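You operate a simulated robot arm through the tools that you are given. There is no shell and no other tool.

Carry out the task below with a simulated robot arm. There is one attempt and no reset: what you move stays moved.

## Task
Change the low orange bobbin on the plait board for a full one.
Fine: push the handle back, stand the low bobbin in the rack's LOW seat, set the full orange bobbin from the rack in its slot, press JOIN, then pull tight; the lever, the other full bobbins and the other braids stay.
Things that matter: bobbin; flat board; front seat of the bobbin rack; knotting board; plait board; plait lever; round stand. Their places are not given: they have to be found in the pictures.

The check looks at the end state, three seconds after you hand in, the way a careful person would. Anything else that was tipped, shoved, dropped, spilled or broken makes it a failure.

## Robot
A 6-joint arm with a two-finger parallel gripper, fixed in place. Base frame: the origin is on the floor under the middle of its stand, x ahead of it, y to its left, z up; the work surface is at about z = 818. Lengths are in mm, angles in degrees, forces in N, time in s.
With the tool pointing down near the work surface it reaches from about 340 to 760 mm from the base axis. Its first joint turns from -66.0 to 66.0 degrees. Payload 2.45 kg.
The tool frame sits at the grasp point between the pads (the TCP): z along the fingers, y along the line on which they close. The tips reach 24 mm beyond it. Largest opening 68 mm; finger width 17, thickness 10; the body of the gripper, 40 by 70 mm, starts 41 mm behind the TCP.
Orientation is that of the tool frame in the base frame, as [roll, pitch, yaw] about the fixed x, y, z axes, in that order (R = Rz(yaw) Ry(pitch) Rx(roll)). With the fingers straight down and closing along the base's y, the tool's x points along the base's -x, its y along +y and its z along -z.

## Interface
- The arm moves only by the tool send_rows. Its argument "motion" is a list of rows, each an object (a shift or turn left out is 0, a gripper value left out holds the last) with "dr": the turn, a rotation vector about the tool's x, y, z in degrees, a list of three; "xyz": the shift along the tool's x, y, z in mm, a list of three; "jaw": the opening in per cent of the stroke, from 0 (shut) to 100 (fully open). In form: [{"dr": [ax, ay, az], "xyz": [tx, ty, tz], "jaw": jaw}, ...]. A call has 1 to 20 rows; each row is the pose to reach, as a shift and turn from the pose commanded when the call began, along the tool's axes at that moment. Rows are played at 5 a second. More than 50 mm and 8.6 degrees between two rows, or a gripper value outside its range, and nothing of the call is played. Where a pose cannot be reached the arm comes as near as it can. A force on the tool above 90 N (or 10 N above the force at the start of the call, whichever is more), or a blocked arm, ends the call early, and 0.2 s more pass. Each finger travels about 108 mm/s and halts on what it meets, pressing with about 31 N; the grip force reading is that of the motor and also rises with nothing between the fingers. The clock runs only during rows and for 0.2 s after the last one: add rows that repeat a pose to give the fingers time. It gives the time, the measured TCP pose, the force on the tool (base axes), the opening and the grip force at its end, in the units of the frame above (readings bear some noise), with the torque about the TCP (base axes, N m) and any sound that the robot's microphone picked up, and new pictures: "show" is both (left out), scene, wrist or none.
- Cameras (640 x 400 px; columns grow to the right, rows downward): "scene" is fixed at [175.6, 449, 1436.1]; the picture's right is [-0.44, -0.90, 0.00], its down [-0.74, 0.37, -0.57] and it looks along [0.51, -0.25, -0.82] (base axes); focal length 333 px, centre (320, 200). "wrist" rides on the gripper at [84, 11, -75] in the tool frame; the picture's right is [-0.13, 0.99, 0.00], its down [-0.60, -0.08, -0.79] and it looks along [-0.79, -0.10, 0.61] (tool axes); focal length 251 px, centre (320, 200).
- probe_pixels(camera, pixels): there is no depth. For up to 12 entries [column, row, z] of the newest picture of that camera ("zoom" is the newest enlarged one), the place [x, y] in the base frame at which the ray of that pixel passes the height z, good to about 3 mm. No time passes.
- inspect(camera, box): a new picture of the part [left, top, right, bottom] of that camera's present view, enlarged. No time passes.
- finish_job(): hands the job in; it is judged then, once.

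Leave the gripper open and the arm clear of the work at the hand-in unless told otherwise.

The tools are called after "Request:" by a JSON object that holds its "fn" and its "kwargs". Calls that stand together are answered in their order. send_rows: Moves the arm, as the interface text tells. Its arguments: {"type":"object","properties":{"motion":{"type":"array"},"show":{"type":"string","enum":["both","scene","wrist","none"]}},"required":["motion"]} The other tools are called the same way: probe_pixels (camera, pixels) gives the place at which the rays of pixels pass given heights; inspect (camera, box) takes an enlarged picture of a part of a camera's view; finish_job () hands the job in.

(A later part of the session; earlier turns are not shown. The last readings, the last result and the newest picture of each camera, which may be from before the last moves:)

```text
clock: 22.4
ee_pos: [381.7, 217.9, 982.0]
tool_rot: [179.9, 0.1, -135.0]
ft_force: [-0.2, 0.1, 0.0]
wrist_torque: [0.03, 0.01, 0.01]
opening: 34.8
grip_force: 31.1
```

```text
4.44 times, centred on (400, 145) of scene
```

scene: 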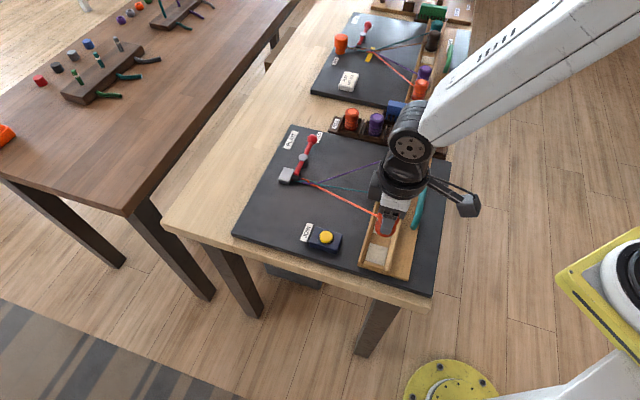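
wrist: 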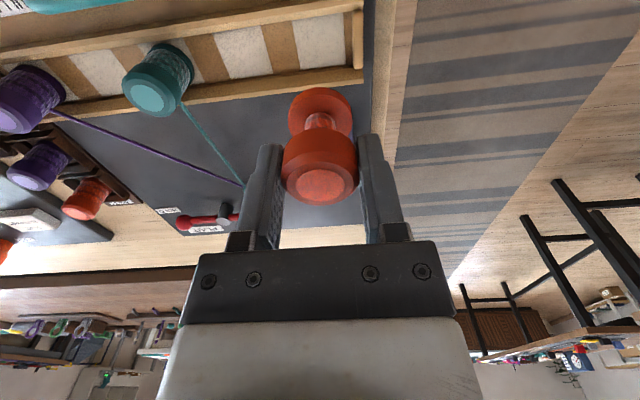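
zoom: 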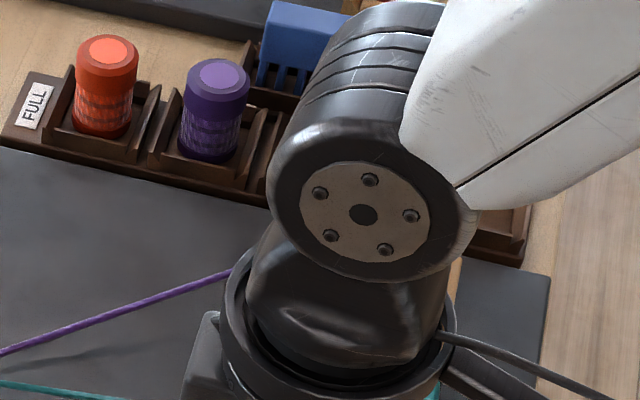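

The low bobbin is lifted cleanly. I'll compute the rack positions from the fixed scene camera: the LOW seat floor centre was at about (435,145) in the scene, and the rack tops were at (352,111), (375,117) and (400,125).

Request:
{"fn": "probe_pixels", "kwargs": {"camera": "scene", "pixels": [[435, 145, 820], [435, 145, 830], [435, 145, 840], [352.4, 110.9, 860], [352.4, 110.9, 880], [377.2, 117, 870], [402.6, 123.1, 870], [426.3, 132, 850], [447.5, 143, 850], [445.6, 157.5, 835], [424.4, 145.6, 840]]}}

Request:
{"fn": "inspect", "kwargs": {"camera": "wrist", "box": [0, 100, 160, 230]}}

```text
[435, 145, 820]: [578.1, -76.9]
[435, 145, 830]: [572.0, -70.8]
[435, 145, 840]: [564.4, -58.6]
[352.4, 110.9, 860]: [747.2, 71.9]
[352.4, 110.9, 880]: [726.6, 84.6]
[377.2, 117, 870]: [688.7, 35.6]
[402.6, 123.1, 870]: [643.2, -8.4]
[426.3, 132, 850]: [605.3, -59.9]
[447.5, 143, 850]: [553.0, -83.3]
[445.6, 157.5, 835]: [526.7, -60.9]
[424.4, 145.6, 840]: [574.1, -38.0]
```

```text
3.08 times, centred on (80, 165) of wrist
```

zoom: 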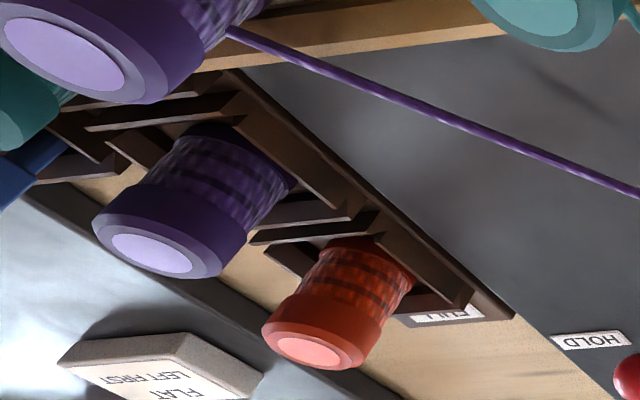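

The LOW seat should be around (575,-73). I'll carry the low bobbin there at z≈980, with its bottom around 937 (clear of the other bobbins at 880), and look from above.

Request:
{"fn": "send_rows", "kwargs": {"motion": [{"xyz": [4, -20, 0]}, {"xyz": [11, -54, 0]}, {"xyz": [18, -90, 0]}, {"xyz": [25, -126, 0]}, {"xyz": [32, -162, 0]}, {"xyz": [39, -198, 0]}, {"xyz": [47, -234, 0]}, {"xyz": [54, -270, 5]}, {"xyz": [61, -306, 12]}, {"xyz": [66, -330, 18]}, {"xyz": [69, -342.4, 22]}, {"xyz": [69, -342.4, 22]}], "show": "both"}}

Request:
{"fn": "inspect", "kwargs": {"camera": "wrist", "box": [210, 0, 430, 150]}}

Request:
{"fn": "inspect", "kwargs": {"camera": "scene", "box": [330, 100, 470, 190]}}

```text
clock: 25.0
ee_pos: [574.9, -73.8, 959.7]
tool_rot: [180.0, -0.1, -135.0]
ft_force: [-0.1, 0.4, -0.2]
wrist_torque: [0.0, -0.01, 0.03]
opening: 34.7
grip_force: 31.0
```

scene: 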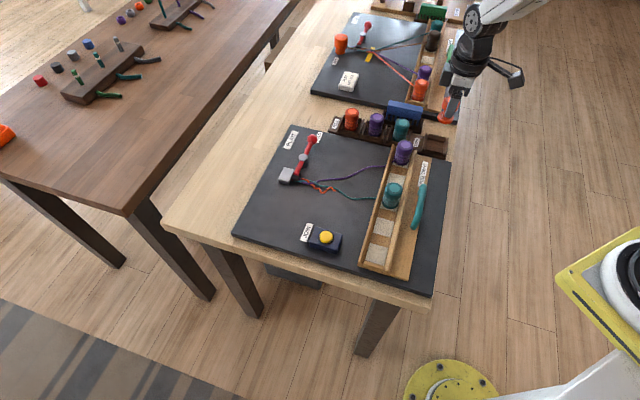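
wrist: 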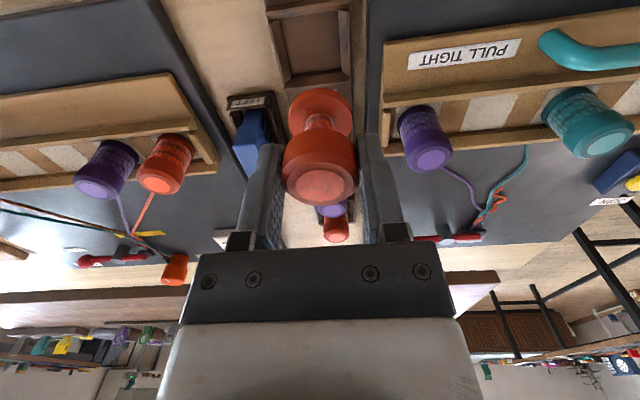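

```text
2.67 times, centred on (320, 75) of wrist
```

zoom: 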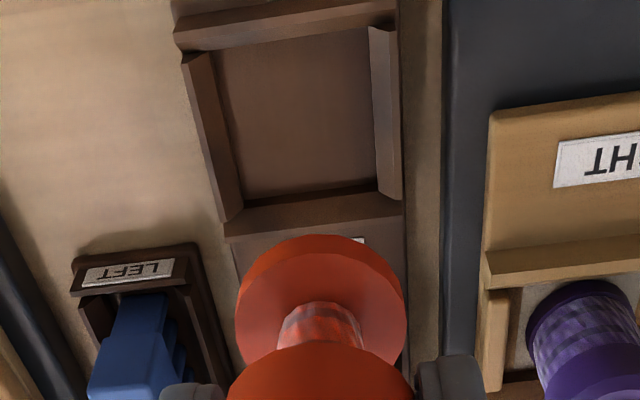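

```text
4.44 times, centred on (400, 145) of scene
```

zoom: 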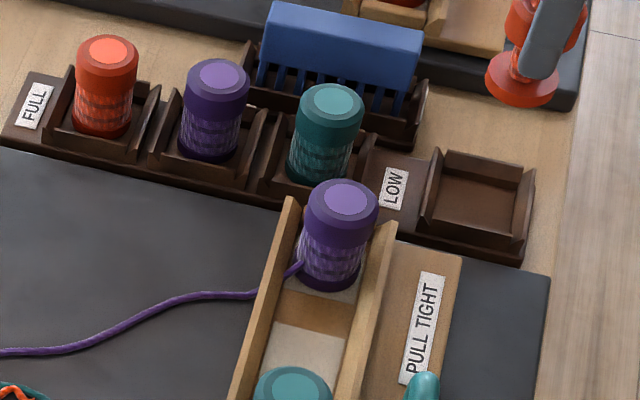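

The board's threads are now slack and the orange thread has let go. The LOW seat is visible in both views, so I'll triangulate it.

Request:
{"fn": "probe_pixels", "kwargs": {"camera": "wrist", "pixels": [[312.5, 45.4, 820], [312.5, 45.4, 830], [280.7, 18.8, 825], [338.7, 10.5, 825], [342.5, 70.5, 825], [291, 73.9, 825], [332, 69, 835]]}}

Request:
{"fn": "probe_pixels", "kwargs": {"camera": "scene", "pixels": [[434.5, 146.1, 820], [434.5, 146.1, 830], [351.9, 109.9, 870], [377.4, 116.9, 870], [405, 122.9, 870], [415, 145, 870]]}}

Request:
{"fn": "inspect", "kwargs": {"camera": "scene", "box": [410, 130, 460, 165]}}

Request:
{"fn": "inspect", "kwargs": {"camera": "wrist", "box": [260, 0, 360, 90]}}

```text
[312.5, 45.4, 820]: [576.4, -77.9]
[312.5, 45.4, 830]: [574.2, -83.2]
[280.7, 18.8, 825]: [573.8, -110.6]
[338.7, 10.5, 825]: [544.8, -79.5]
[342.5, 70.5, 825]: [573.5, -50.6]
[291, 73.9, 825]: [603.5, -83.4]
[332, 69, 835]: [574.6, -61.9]
```

```text
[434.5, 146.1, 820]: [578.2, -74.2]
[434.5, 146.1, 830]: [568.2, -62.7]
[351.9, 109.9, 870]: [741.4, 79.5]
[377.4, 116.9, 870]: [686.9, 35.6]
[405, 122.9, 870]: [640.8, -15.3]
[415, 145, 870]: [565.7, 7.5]
```

```text
11.43 times, centred on (435, 148) of scene
```

zoom: 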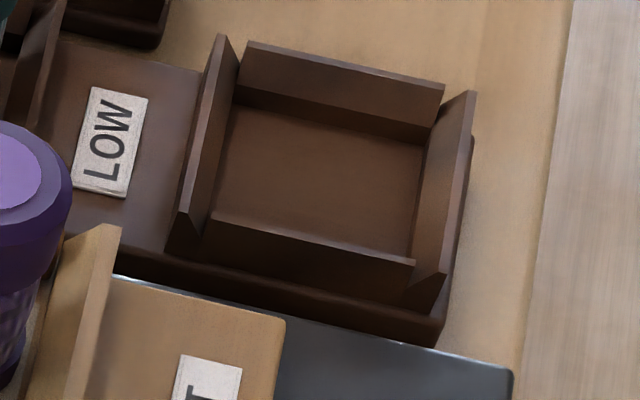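

```text
4.44 times, centred on (310, 45) of wrist
```

zoom: 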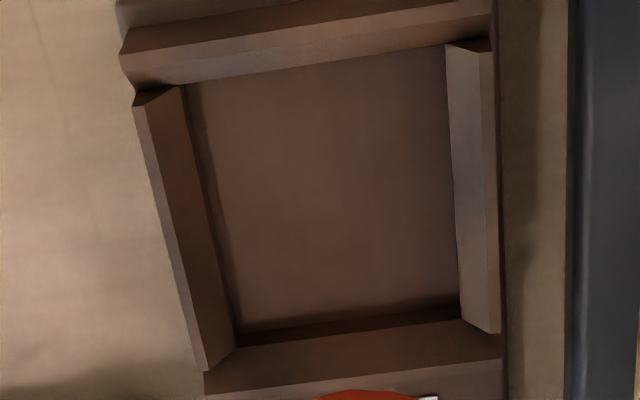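

Request:
{"fn": "probe_pixels", "kwargs": {"camera": "wrist", "pixels": [[291.5, 75.4, 820], [291.5, 75.4, 830], [341.5, 69.8, 820], [341.5, 69.8, 830]]}}

Request:
{"fn": "probe_pixels", "kwargs": {"camera": "scene", "pixels": [[427.6, 139.7, 820], [427.6, 139.7, 830], [444.2, 143, 820], [444.2, 143, 830]]}}

```text
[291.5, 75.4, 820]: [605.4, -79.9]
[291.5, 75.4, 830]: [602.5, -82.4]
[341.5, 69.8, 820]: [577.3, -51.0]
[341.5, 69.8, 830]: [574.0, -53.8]
```

```text
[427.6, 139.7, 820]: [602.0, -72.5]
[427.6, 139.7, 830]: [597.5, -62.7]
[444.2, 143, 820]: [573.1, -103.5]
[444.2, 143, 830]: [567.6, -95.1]
```

Wrist-relative geometry puts the seat centre about 5 mm toward +v and 3 mm toward -w of the TCP. I'll shift there and lower to z≈905, with the bobbin bottom still about 12 mm above the seat walls, then look again.

Request:
{"fn": "send_rows", "kwargs": {"motion": [{"xyz": [1, -2, 15]}, {"xyz": [3, -4.8, 35]}, {"xyz": [3, -4.8, 53]}, {"xyz": [3, -4.8, 53]}], "show": "both"}}

Request:
{"fn": "inspect", "kwargs": {"camera": "wrist", "box": [240, 0, 400, 120]}}

Request:
{"fn": "inspect", "kwargs": {"camera": "scene", "box": [400, 115, 470, 170]}}

```text
clock: 26.0
ee_pos: [576.7, -79.1, 906.4]
tool_rot: [180.0, 0.0, -135.1]
ft_force: [-0.3, -0.4, -1.0]
wrist_torque: [-0.01, -0.02, 0.03]
opening: 34.7
grip_force: 31.2
```

scene: 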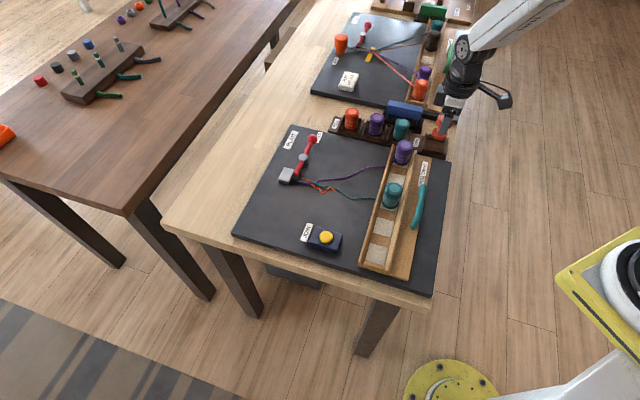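
wrist: 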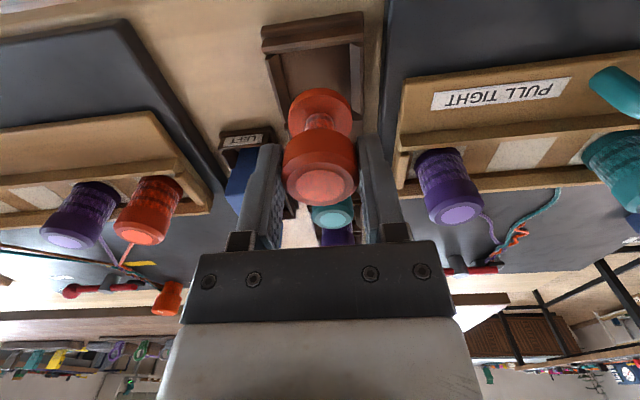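

```text
3.33 times, centred on (320, 60) of wrist
```

zoom: 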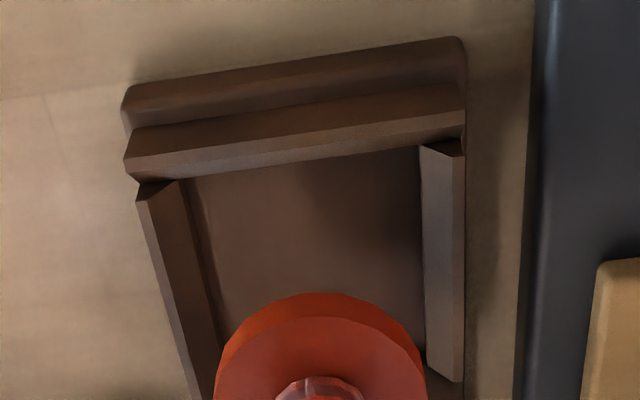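

```text
7.27 times, centred on (435, 142) of scene
```

zoom: 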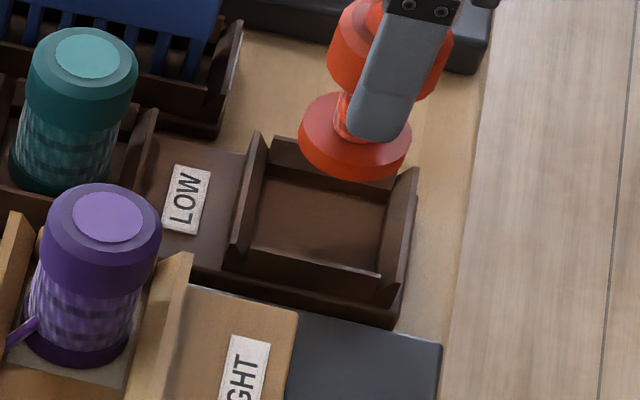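

I want to cross-check the alignment. I'll probe the held bobbin's base centre in the scene at about (439.8,134.2), where I know the position, against the seat's floor pixels.

Request:
{"fn": "probe_pixels", "kwargs": {"camera": "scene", "pixels": [[439.8, 134.2, 850], [439.8, 134.2, 857], [439.8, 134.2, 865], [434.7, 148.8, 818], [434.7, 148.8, 824], [427.7, 139.9, 820], [444.2, 143, 820]]}}

Request:
{"fn": "inspect", "kwargs": {"camera": "scene", "box": [420, 125, 455, 160]}}

Request:
{"fn": "inspect", "kwargs": {"camera": "wrist", "box": [250, 0, 390, 120]}}

```text
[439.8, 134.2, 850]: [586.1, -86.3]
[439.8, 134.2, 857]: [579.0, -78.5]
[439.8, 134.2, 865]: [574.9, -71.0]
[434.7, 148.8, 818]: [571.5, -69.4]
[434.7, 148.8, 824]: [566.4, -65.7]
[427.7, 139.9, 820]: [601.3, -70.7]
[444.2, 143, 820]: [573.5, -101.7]
```

```text
11.43 times, centred on (438, 142) of scene
```

zoom: 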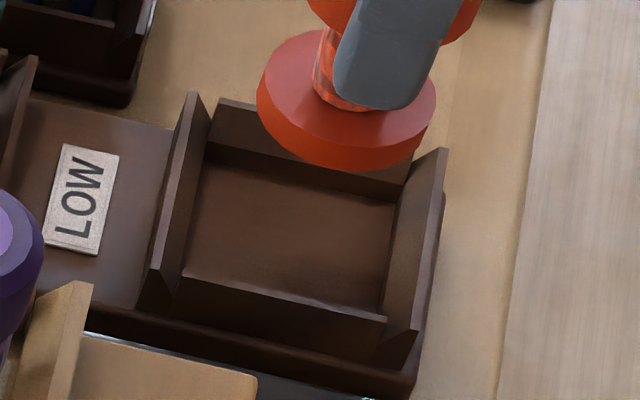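

```text
3.33 times, centred on (320, 60) of wrist
```

zoom: 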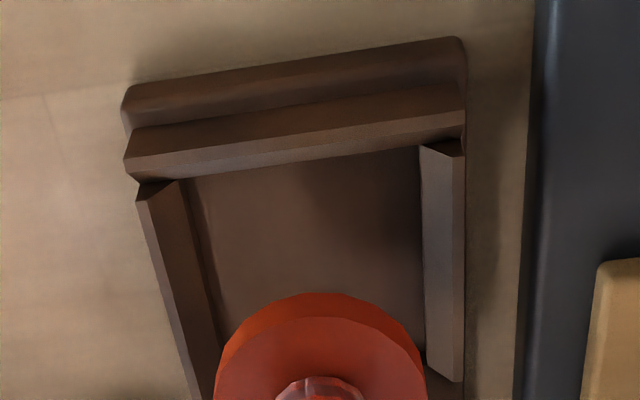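

The two cameras disagree by a few millimetres on the seat's position along v. I'll lower another 12 mm, to just above the seat walls, where parallax is small, and compare directly.

Request:
{"fn": "send_rows", "kwargs": {"motion": [{"xyz": [0, 0, 6]}, {"xyz": [0, 0, 12]}, {"xyz": [0, 0, 12]}], "show": "both"}}

Request:
{"fn": "inspect", "kwargs": {"camera": "scene", "box": [415, 120, 460, 160]}}

Request:
{"fn": "inspect", "kwargs": {"camera": "wrist", "box": [250, 10, 390, 130]}}

```text
clock: 26.8
ee_pos: [577.0, -79.0, 892.3]
tool_rot: [180.0, 0.0, -135.1]
ft_force: [-0.1, 0.4, -0.3]
wrist_torque: [0.0, 0.0, 0.01]
opening: 35.0
grip_force: 31.0
```

scene: 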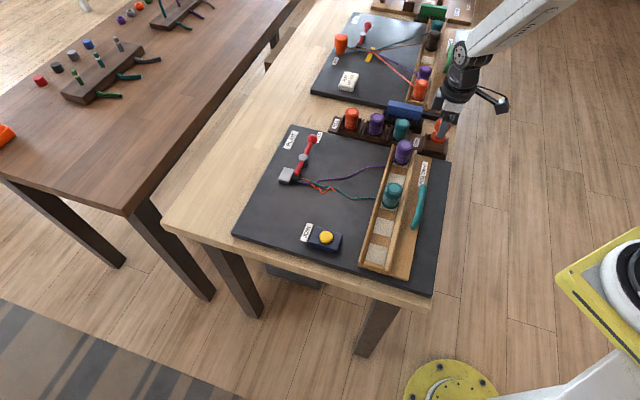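
wrist: 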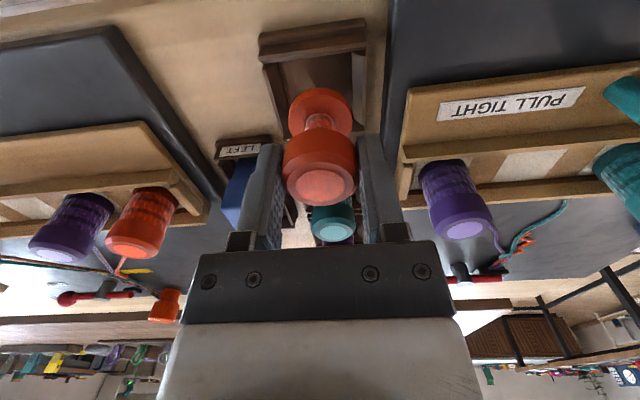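

```text
10.00 times, centred on (438, 140) of scene
```

zoom: 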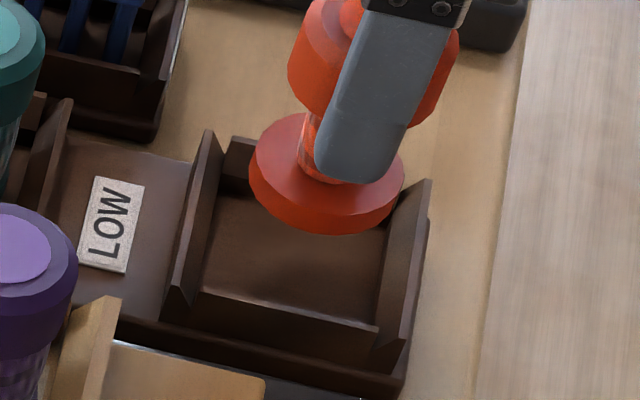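

```text
3.33 times, centred on (320, 70) of wrist
```

zoom: 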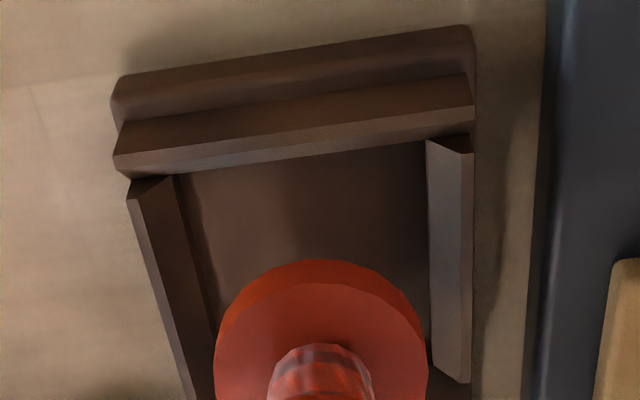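

Request:
{"fn": "probe_pixels", "kwargs": {"camera": "scene", "pixels": [[438.7, 138.45, 840], [438.7, 138.45, 846], [438.7, 138.45, 852], [440.2, 138.6, 868.3], [429.2, 133.8, 836], [435.0, 147.4, 818], [435.0, 147.4, 822], [438, 145, 1436]]}}

Request:
{"fn": "inspect", "kwargs": {"camera": "scene", "box": [425, 125, 450, 150]}}

```text
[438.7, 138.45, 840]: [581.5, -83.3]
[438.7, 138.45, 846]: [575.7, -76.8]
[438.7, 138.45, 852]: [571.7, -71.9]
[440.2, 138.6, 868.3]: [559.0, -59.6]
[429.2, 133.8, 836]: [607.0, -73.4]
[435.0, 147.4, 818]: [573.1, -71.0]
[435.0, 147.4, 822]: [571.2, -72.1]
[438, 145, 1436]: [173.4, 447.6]
```

```text
16.00 times, centred on (438, 138) of scene
```

zoom: 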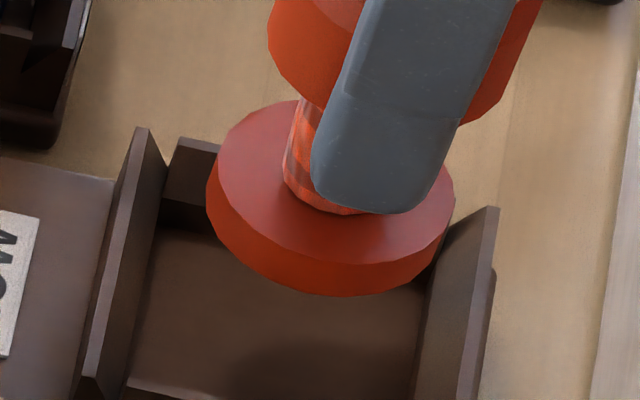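

The fingertip check shows the scene camera is accurate, and both cameras agree if the seat floor is lower, at about z 812. With that, the seat centre lies directly under the bobbin. I'll lower gradually and watch the force for early contact.

Request:
{"fn": "send_rows", "kwargs": {"motion": [{"xyz": [0, 0, 4]}, {"xyz": [0, 0, 8]}, {"xyz": [0, 0, 12]}, {"xyz": [0, 0, 12]}], "show": "both"}}

Request:
{"fn": "inspect", "kwargs": {"camera": "scene", "box": [415, 120, 460, 160]}}

Request:
{"fn": "inspect", "kwargs": {"camera": "wrist", "box": [250, 10, 390, 130]}}

```text
clock: 27.8
ee_pos: [576.3, -79.5, 882.4]
tool_rot: [180.0, -0.1, -135.0]
ft_force: [-0.4, -0.3, -0.8]
wrist_torque: [0.02, -0.03, 0.0]
opening: 34.8
grip_force: 31.1
```

scene: 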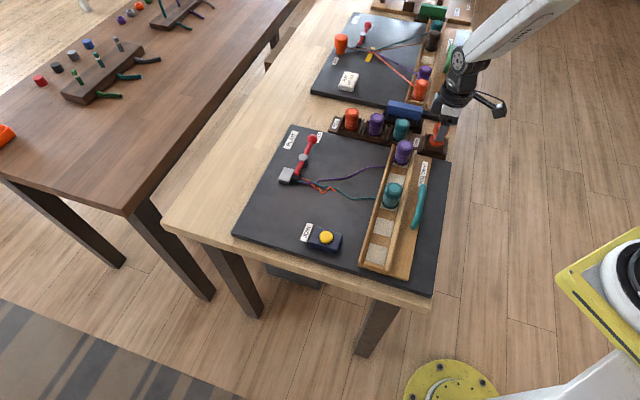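
wrist: 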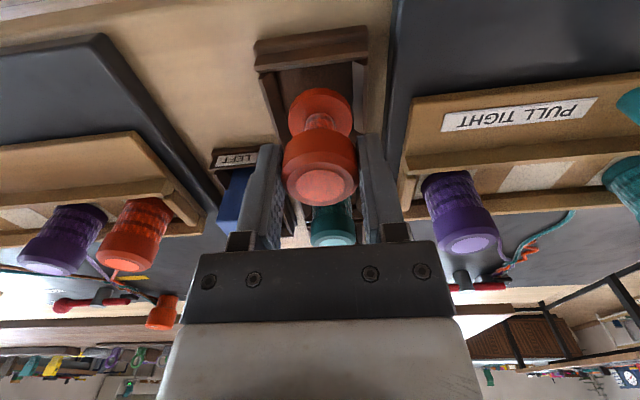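

```text
10.00 times, centred on (438, 140) of scene
```

zoom: 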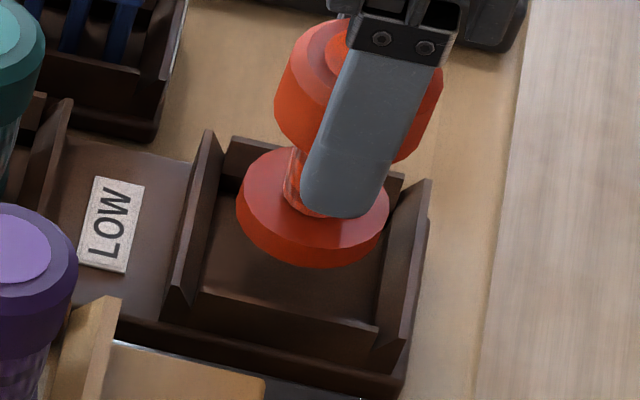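

```text
3.33 times, centred on (320, 70) of wrist
```

zoom: 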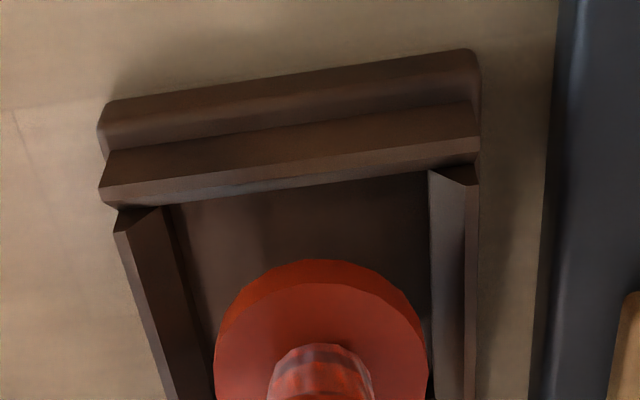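

No contact at bobbin bottom ≈834, and it now appears inside the walls in both views. I'll keep lowering.

Request:
{"fn": "send_rows", "kwargs": {"motion": [{"xyz": [0, 0, 3]}, {"xyz": [0, 0, 6]}, {"xyz": [0, 0, 8]}, {"xyz": [0, 0, 8]}], "show": "none"}}

Request:
{"fn": "inspect", "kwargs": {"camera": "scene", "box": [415, 120, 460, 160]}}

Request:
{"fn": "inspect", "kwargs": {"camera": "wrist", "box": [250, 10, 390, 130]}}

```text
clock: 28.8
ee_pos: [576.9, -78.3, 873.8]
tool_rot: [180.0, 0.1, -135.0]
ft_force: [-0.1, -0.3, -0.6]
wrist_torque: [-0.02, -0.03, 0.01]
opening: 34.6
grip_force: 30.9
```

```text
10.00 times, centred on (438, 140) of scene
```

zoom: 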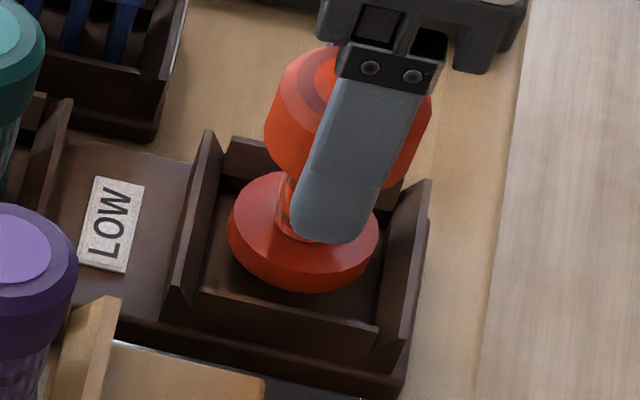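

```text
3.33 times, centred on (320, 70) of wrist
```

zoom: 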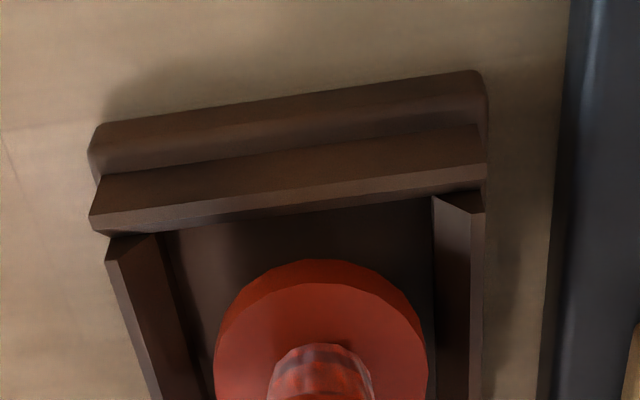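

It is inside the seat with no contact yet. I'll lower slowly until the floor is felt.

Request:
{"fn": "send_rows", "kwargs": {"motion": [{"xyz": [0, 0, 2]}, {"xyz": [0, 0, 4]}, {"xyz": [0, 0, 6]}, {"xyz": [0, 0, 6]}], "show": "none"}}

```text
clock: 29.8
ee_pos: [576.6, -78.4, 866.2]
tool_rot: [180.0, 0.0, -134.9]
ft_force: [-0.5, 0.6, -0.8]
wrist_torque: [0.01, 0.01, -0.02]
opening: 35.0
grip_force: 31.3
```

Request:
{"fn": "inspect", "kwargs": {"camera": "scene", "box": [415, 120, 460, 160]}}

Request:
{"fn": "inspect", "kwargs": {"camera": "wrist", "box": [250, 10, 390, 130]}}

```text
10.00 times, centred on (438, 140) of scene
```

zoom: 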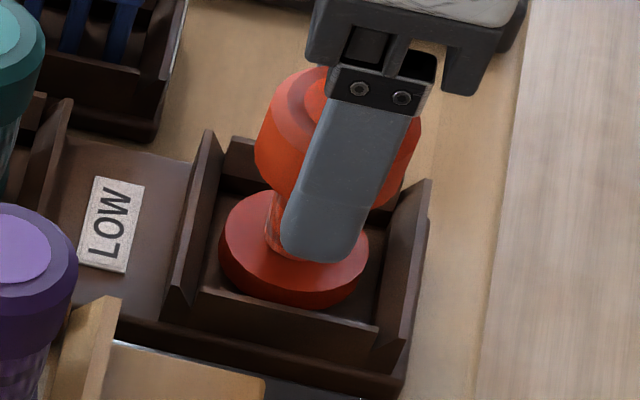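

```text
3.33 times, centred on (320, 70) of wrist
```

zoom: 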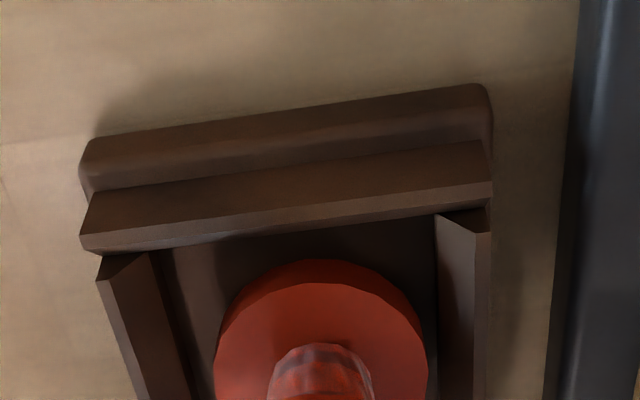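

Still no contact at TCP z 866, and the bobbin is well centred. I'll continue down.

Request:
{"fn": "send_rows", "kwargs": {"motion": [{"xyz": [0, 0, 1.5]}, {"xyz": [0, 0, 3]}, {"xyz": [0, 0, 4.5]}, {"xyz": [0, 0, 4.5]}], "show": "none"}}

```text
clock: 30.8
ee_pos: [577.8, -77.6, 864.1]
tool_rot: [179.9, 0.0, -135.0]
ft_force: [-9.6, 4.0, 28.0]
wrist_torque: [0.17, 0.58, 0.0]
opening: 34.7
grip_force: 31.2
```

Contact: +28 N upward at TCP z 864. I'll check that it is flat on the floor.

Request:
{"fn": "inspect", "kwargs": {"camera": "scene", "box": [415, 120, 460, 160]}}

Request:
{"fn": "inspect", "kwargs": {"camera": "wrist", "box": [250, 10, 390, 130]}}

```text
10.00 times, centred on (438, 140) of scene
```

zoom: 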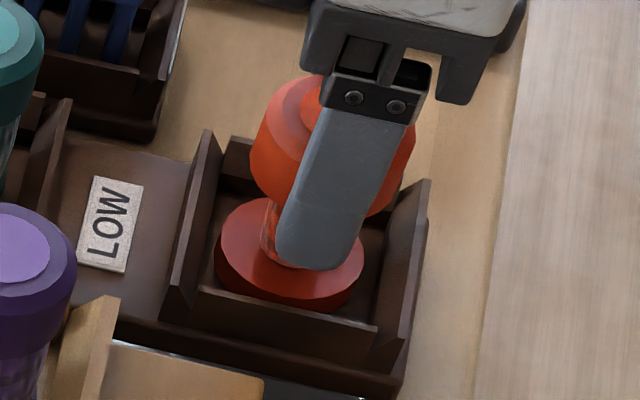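

```text
3.33 times, centred on (320, 70) of wrist
```

zoom: 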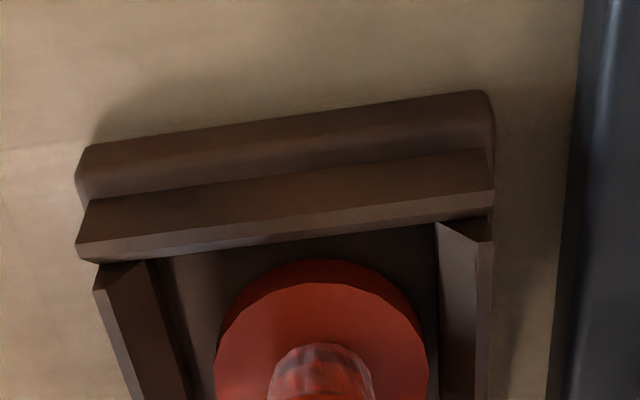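

The bobbin sits flat and centred in the LOW seat. I'll ease up 2 mm, open, and rise.

Request:
{"fn": "send_rows", "kwargs": {"motion": [{"xyz": [0, 0, -2]}, {"xyz": [0, 0, -2], "jaw": 60}, {"xyz": [0, 0, -2], "jaw": 75}, {"xyz": [0, 0, -2], "jaw": 75}, {"xyz": [0, 0, -20], "jaw": 75}, {"xyz": [0, 0, -55], "jaw": 75}, {"xyz": [0, 0, -100], "jaw": 75}, {"xyz": [0, 0, -125], "jaw": 75}, {"xyz": [0, 0, -125], "jaw": 75}], "show": "both"}}

Request:
{"fn": "inspect", "kwargs": {"camera": "scene", "box": [405, 115, 460, 165]}}

Request:
{"fn": "inspect", "kwargs": {"camera": "wrist", "box": [210, 0, 430, 150]}}

```text
clock: 32.8
ee_pos: [576.6, -79.7, 989.0]
tool_rot: [-179.9, 0.0, -135.0]
ft_force: [0.6, 0.0, 0.2]
wrist_torque: [0.0, 0.02, -0.04]
opening: 51.0
grip_force: 0.1
```

scene: 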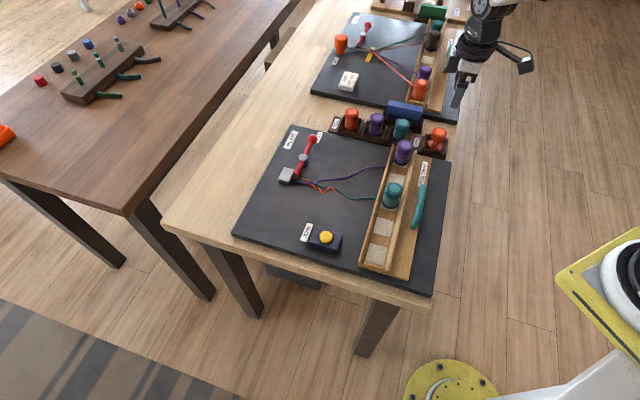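
wrist: 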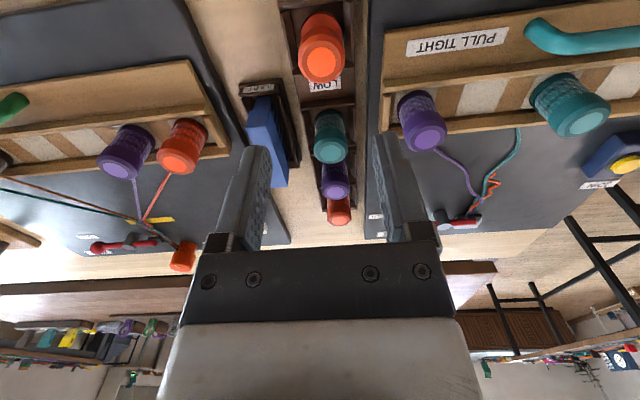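

```text
8.00 times, centred on (432, 140) of scene
```

zoom: 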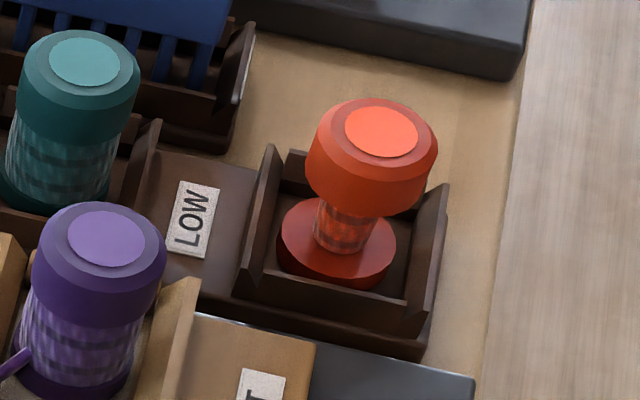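

```text
2.67 times, centred on (320, 75) of wrist
```

zoom: 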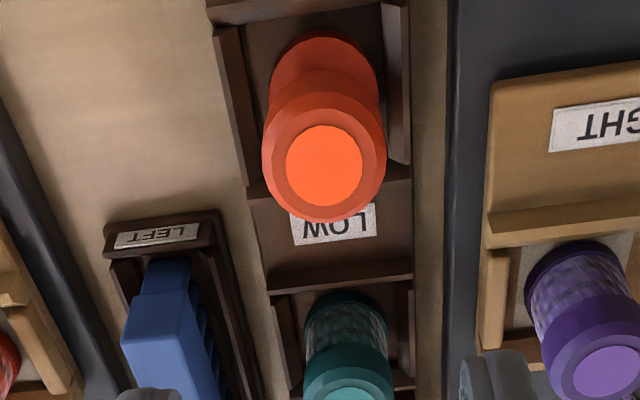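

The low bobbin stands well in the LOW seat. Next is the full orange bobbin at the far end of the rack, near (739,80). I'll travel along the rack high up and look at it from above.

Request:
{"fn": "send_rows", "kwargs": {"motion": [{"xyz": [-20, 0, 3]}, {"xyz": [-55, 0, 9]}, {"xyz": [-92, 0, 16]}, {"xyz": [-129, 0, 23]}, {"xyz": [-166, -1, 29]}, {"xyz": [-200, -1, 35]}, {"xyz": [-227, -1, 39]}, {"xyz": [-227, -1, 39]}], "show": "both"}}

Request:
{"fn": "inspect", "kwargs": {"camera": "wrist", "box": [210, 0, 430, 150]}}

Request:
{"fn": "inspect", "kwargs": {"camera": "scene", "box": [320, 80, 430, 160]}}

```text
clock: 34.6
ee_pos: [738.7, 80.0, 949.3]
tool_rot: [180.0, -0.1, -135.0]
ft_force: [-1.1, -0.4, 0.8]
wrist_torque: [-0.03, -0.01, 0.01]
opening: 51.0
grip_force: 0.0
```

scene: 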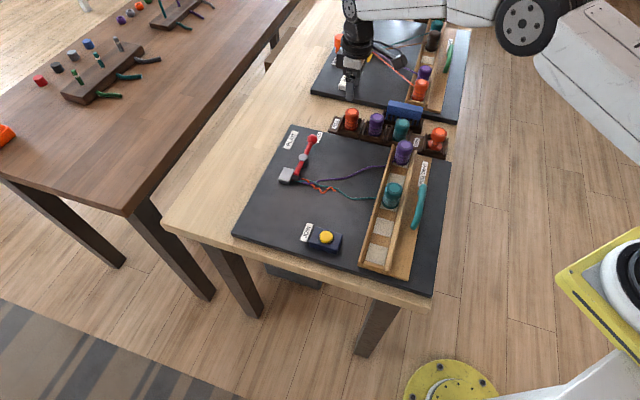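
wrist: 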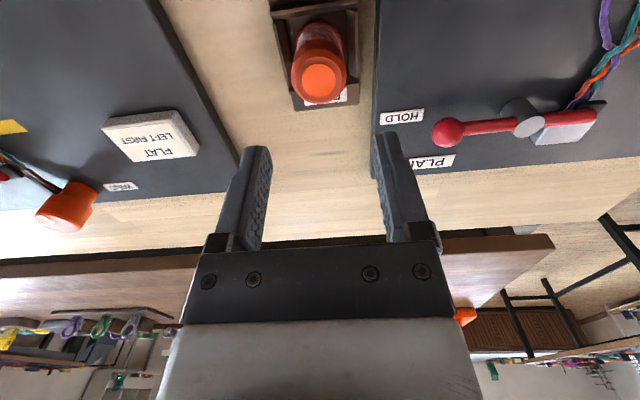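

```text
2.67 times, centred on (320, 75) of wrist
```

zoom: 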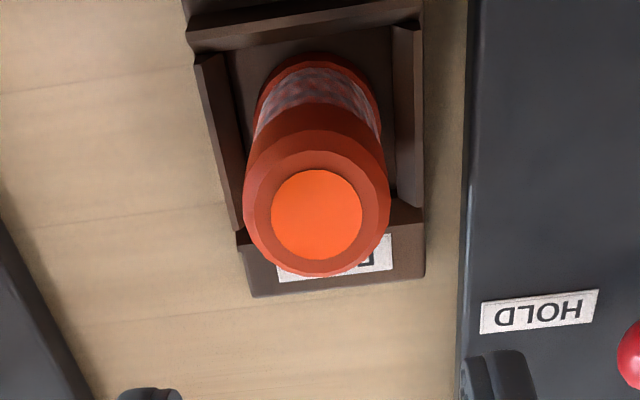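

```text
5.00 times, centred on (375, 120) of scene
```

zoom: 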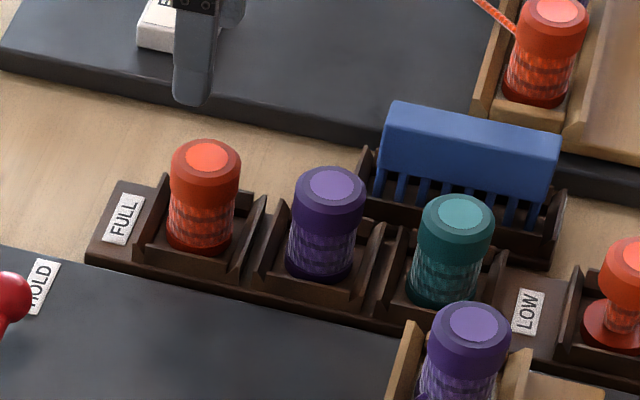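

The full orange bobbin is about 4.5 mm toward the camera side (tool +x) of the TCP, and its geometry matches the LOW seat, with the top at ≈866. I'll correct and lower to TCP z≈865 with the jaw at 51 mm.

Request:
{"fn": "send_rows", "kwargs": {"motion": [{"xyz": [2, 0, 20]}, {"xyz": [4.5, -0.4, 42]}, {"xyz": [4.5, -0.4, 60]}, {"xyz": [4.5, -0.4, 60]}], "show": "both"}}

Request:
{"fn": "inspect", "kwargs": {"camera": "wrist", "box": [210, 20, 430, 190]}}

Request:
{"fn": "inspect", "kwargs": {"camera": "scene", "box": [320, 80, 430, 160]}}

```text
clock: 35.6
ee_pos: [735.6, 79.5, 889.2]
tool_rot: [180.0, -0.1, -135.0]
ft_force: [0.5, 0.1, -0.6]
wrist_torque: [-0.03, 0.0, 0.01]
opening: 51.0
grip_force: 0.0
```

scene: 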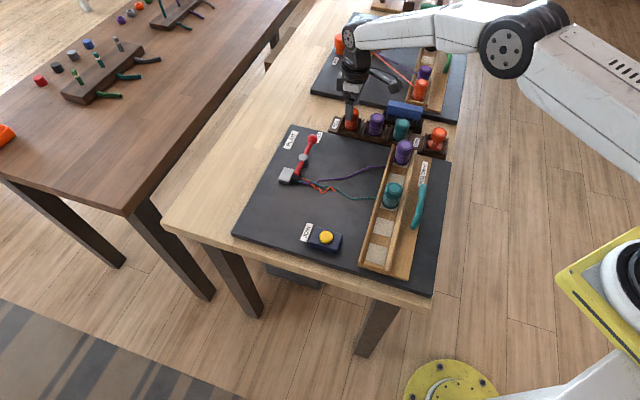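
wrist: 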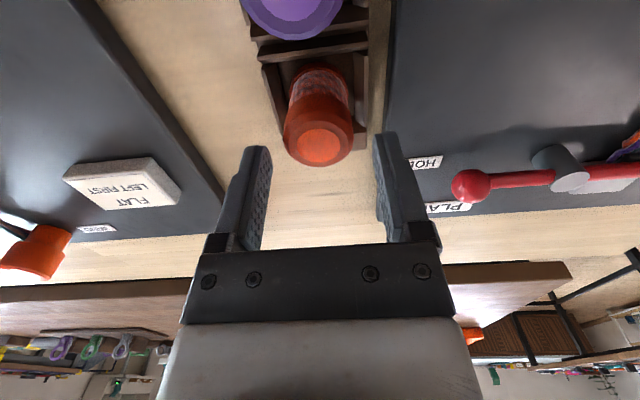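

```text
2.35 times, centred on (320, 105) of wrist
```

zoom: 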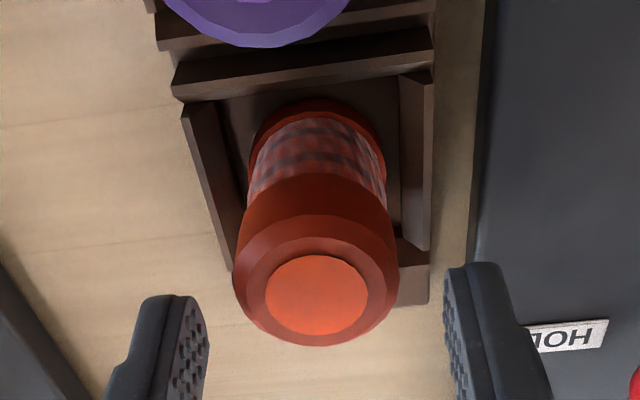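

```text
5.00 times, centred on (375, 120) of scene
```

zoom: 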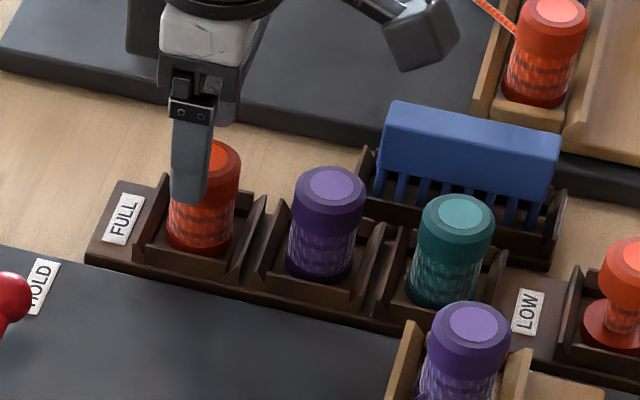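

Well aligned. I'll make a small 1 mm correction and lower 24 mm to the grip height.

Request:
{"fn": "send_rows", "kwargs": {"motion": [{"xyz": [1.2, -0.4, 8]}, {"xyz": [1.2, -0.4, 16]}, {"xyz": [1.2, -0.4, 24]}, {"xyz": [1.2, -0.4, 24]}], "show": "wrist"}}

Request:
{"fn": "inspect", "kwargs": {"camera": "wrist", "box": [210, 60, 430, 230]}}

Request:
{"fn": "inspect", "kwargs": {"camera": "scene", "box": [320, 80, 430, 160]}}

```text
clock: 36.6
ee_pos: [734.9, 77.2, 866.2]
tool_rot: [-180.0, -0.1, -135.0]
ft_force: [0.9, -0.3, 0.2]
wrist_torque: [-0.02, -0.02, -0.03]
opening: 51.1
grip_force: 0.0
```

wrist: 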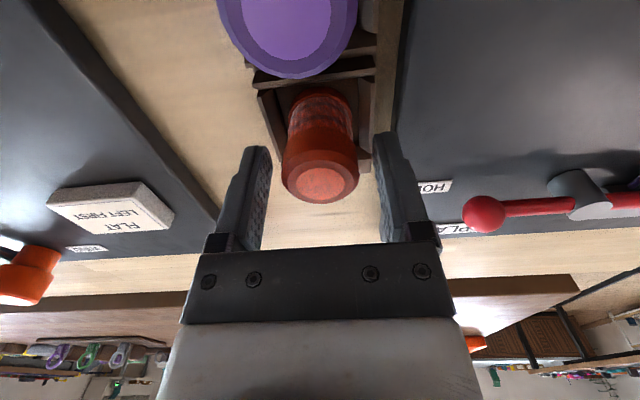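

```text
2.35 times, centred on (320, 145) of wrist
```

zoom: 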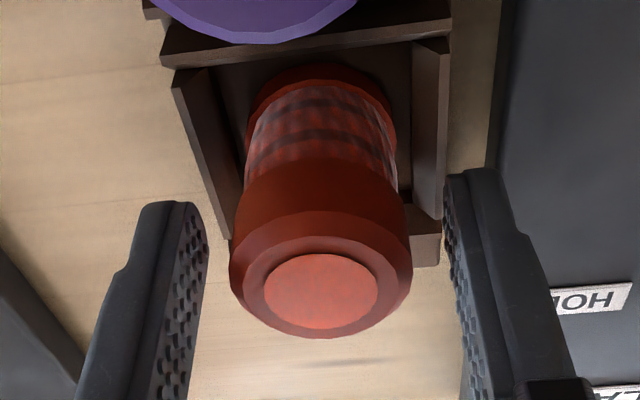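

```text
5.00 times, centred on (375, 120) of scene
```

zoom: 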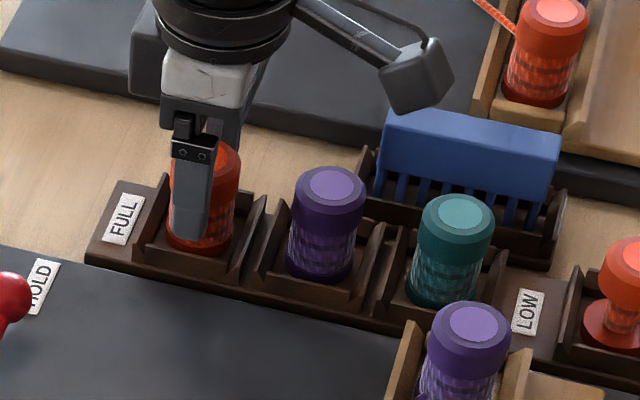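

The relation is the same as in the first grasp. I'll close on the cap.

Request:
{"fn": "send_rows", "kwargs": {"motion": [{"jaw": 60}, {"jaw": 45}, {"jaw": 30}, {"jaw": 25}, {"jaw": 25}], "show": "none"}}

```text
clock: 37.8
ee_pos: [734.6, 76.7, 865.7]
tool_rot: [-179.9, 0.0, -135.1]
ft_force: [0.2, 0.0, 0.2]
wrist_torque: [0.0, 0.01, 0.01]
opening: 35.1
grip_force: 30.7
```

Gripped at 35.1 mm. I'll lift straight up 100 mm and check.

Request:
{"fn": "send_rows", "kwargs": {"motion": [{"xyz": [0, 0, -4]}, {"xyz": [0, 0, -14]}, {"xyz": [0, 0, -34]}, {"xyz": [0, 0, -65]}, {"xyz": [0, 0, -100]}, {"xyz": [0, 0, -100]}], "show": "both"}}

Request:
{"fn": "inspect", "kwargs": {"camera": "scene", "box": [310, 70, 450, 170]}}

```text
clock: 39.2
ee_pos: [733.4, 75.6, 964.4]
tool_rot: [180.0, 0.1, -135.0]
ft_force: [0.1, 0.3, -0.1]
wrist_torque: [0.03, 0.01, 0.01]
opening: 35.0
grip_force: 30.7
```

scene: 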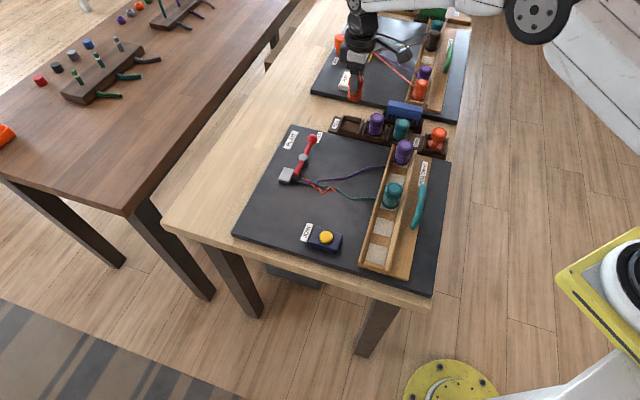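
wrist: 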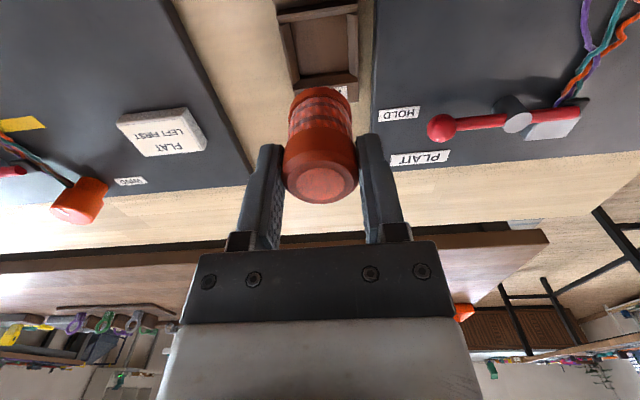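

```text
4.00 times, centred on (380, 120) of scene
```

zoom: 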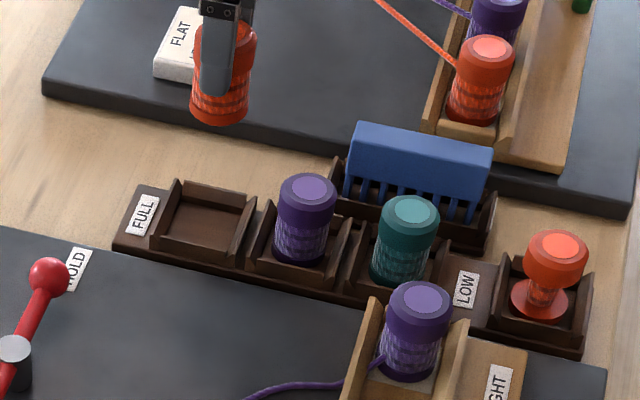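

The full bobbin is in hand and its rack seat is empty. I'll carry it high over the board to above the empty orange slot at about (383,219).

Request:
{"fn": "send_rows", "kwargs": {"motion": [{"xyz": [8, 20, 0]}, {"xyz": [23, 54, 0]}, {"xyz": [38, 90, 0]}, {"xyz": [53, 126, 0]}, {"xyz": [69, 162, 0]}, {"xyz": [84, 198, 0]}, {"xyz": [99, 234, 0]}, {"xyz": [115, 270, 0]}, {"xyz": [130, 306, 0]}, {"xyz": [142, 334, 5]}, {"xyz": [148.4, 349, 10]}, {"xyz": [148.4, 349, 10]}], "show": "both"}}

Request:
{"fn": "inspect", "kwargs": {"camera": "wrist", "box": [210, 0, 430, 150]}}

Request:
{"fn": "inspect", "kwargs": {"camera": "scene", "box": [330, 190, 430, 290]}}

```text
clock: 41.8
ee_pos: [384.7, 217.7, 954.8]
tool_rot: [180.0, -0.1, -134.9]
ft_force: [0.4, 0.6, -0.7]
wrist_torque: [0.0, -0.01, -0.01]
opening: 35.2
grip_force: 30.3
```

scene: 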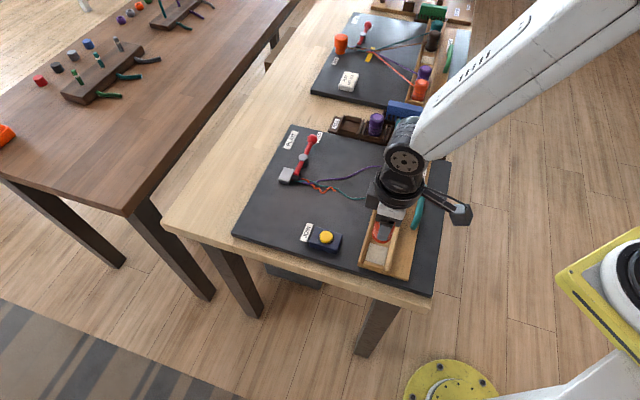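
wrist: 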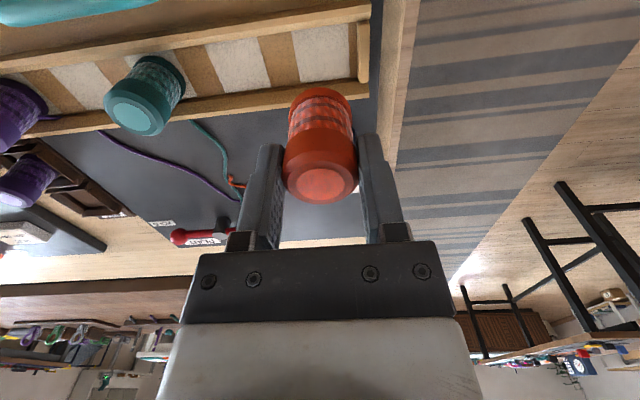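

```text
2.67 times, centred on (320, 75) of wrist
```

zoom: 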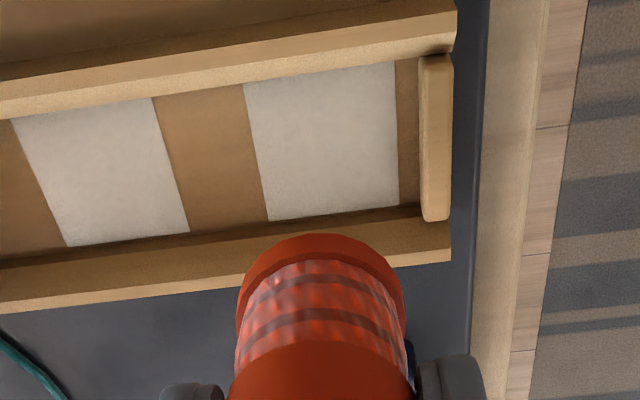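

```text
4.00 times, centred on (380, 240) of scene
```

zoom: 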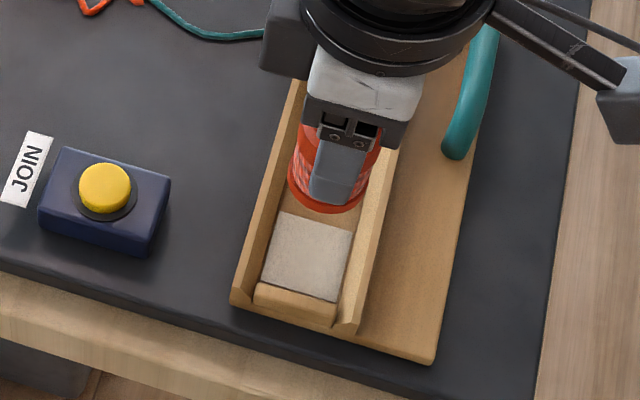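

The slot is marked by the white pad. Its centre is about 2 mm in tool y and 1–2 mm in tool x from the TCP, matching where the low bobbin stood. I'll correct and lower to z≈905 for a check.

Request:
{"fn": "send_rows", "kwargs": {"motion": [{"xyz": [1.3, 2, 15]}, {"xyz": [1.3, 2, 32]}, {"xyz": [1.3, 2, 50]}, {"xyz": [1.3, 2, 50]}], "show": "both"}}

Request:
{"fn": "inspect", "kwargs": {"camera": "wrist", "box": [240, 0, 400, 120]}}

Request:
{"fn": "inspect", "kwargs": {"camera": "scene", "box": [355, 235, 405, 285]}}

```text
clock: 42.8
ee_pos: [382.2, 218.7, 903.7]
tool_rot: [-179.9, 0.0, -135.0]
ft_force: [-0.7, -0.2, -0.6]
wrist_torque: [0.02, -0.01, -0.02]
opening: 34.9
grip_force: 30.9
```

scene: 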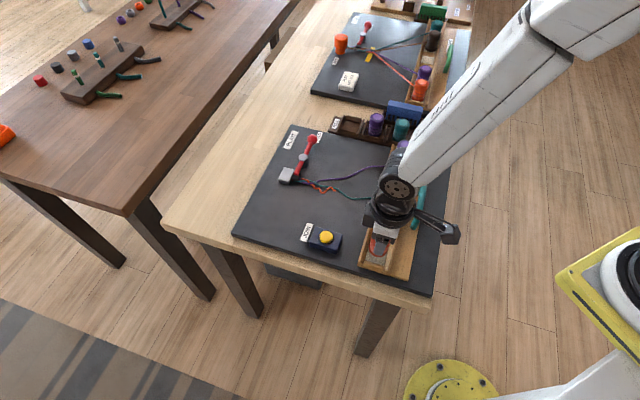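
wrist: 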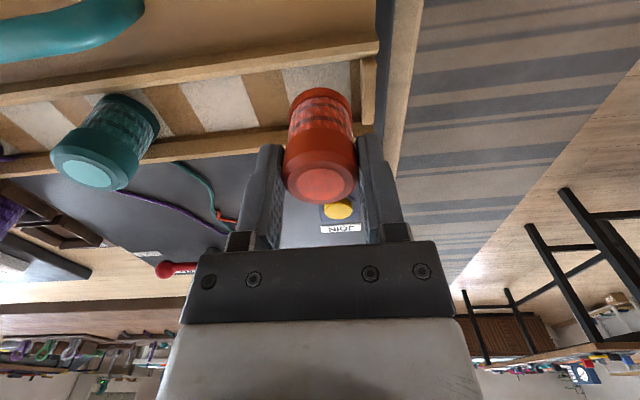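

```text
3.33 times, centred on (320, 60) of wrist
```

zoom: 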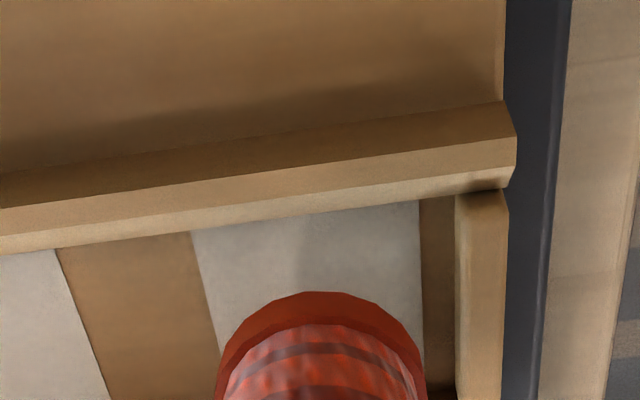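

```text
8.00 times, centred on (380, 260) of scene
```

zoom: 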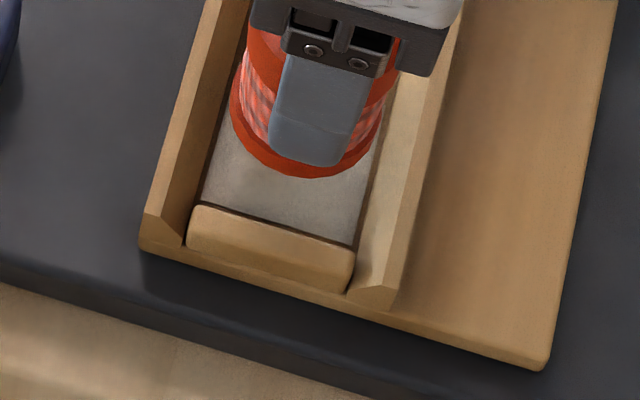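

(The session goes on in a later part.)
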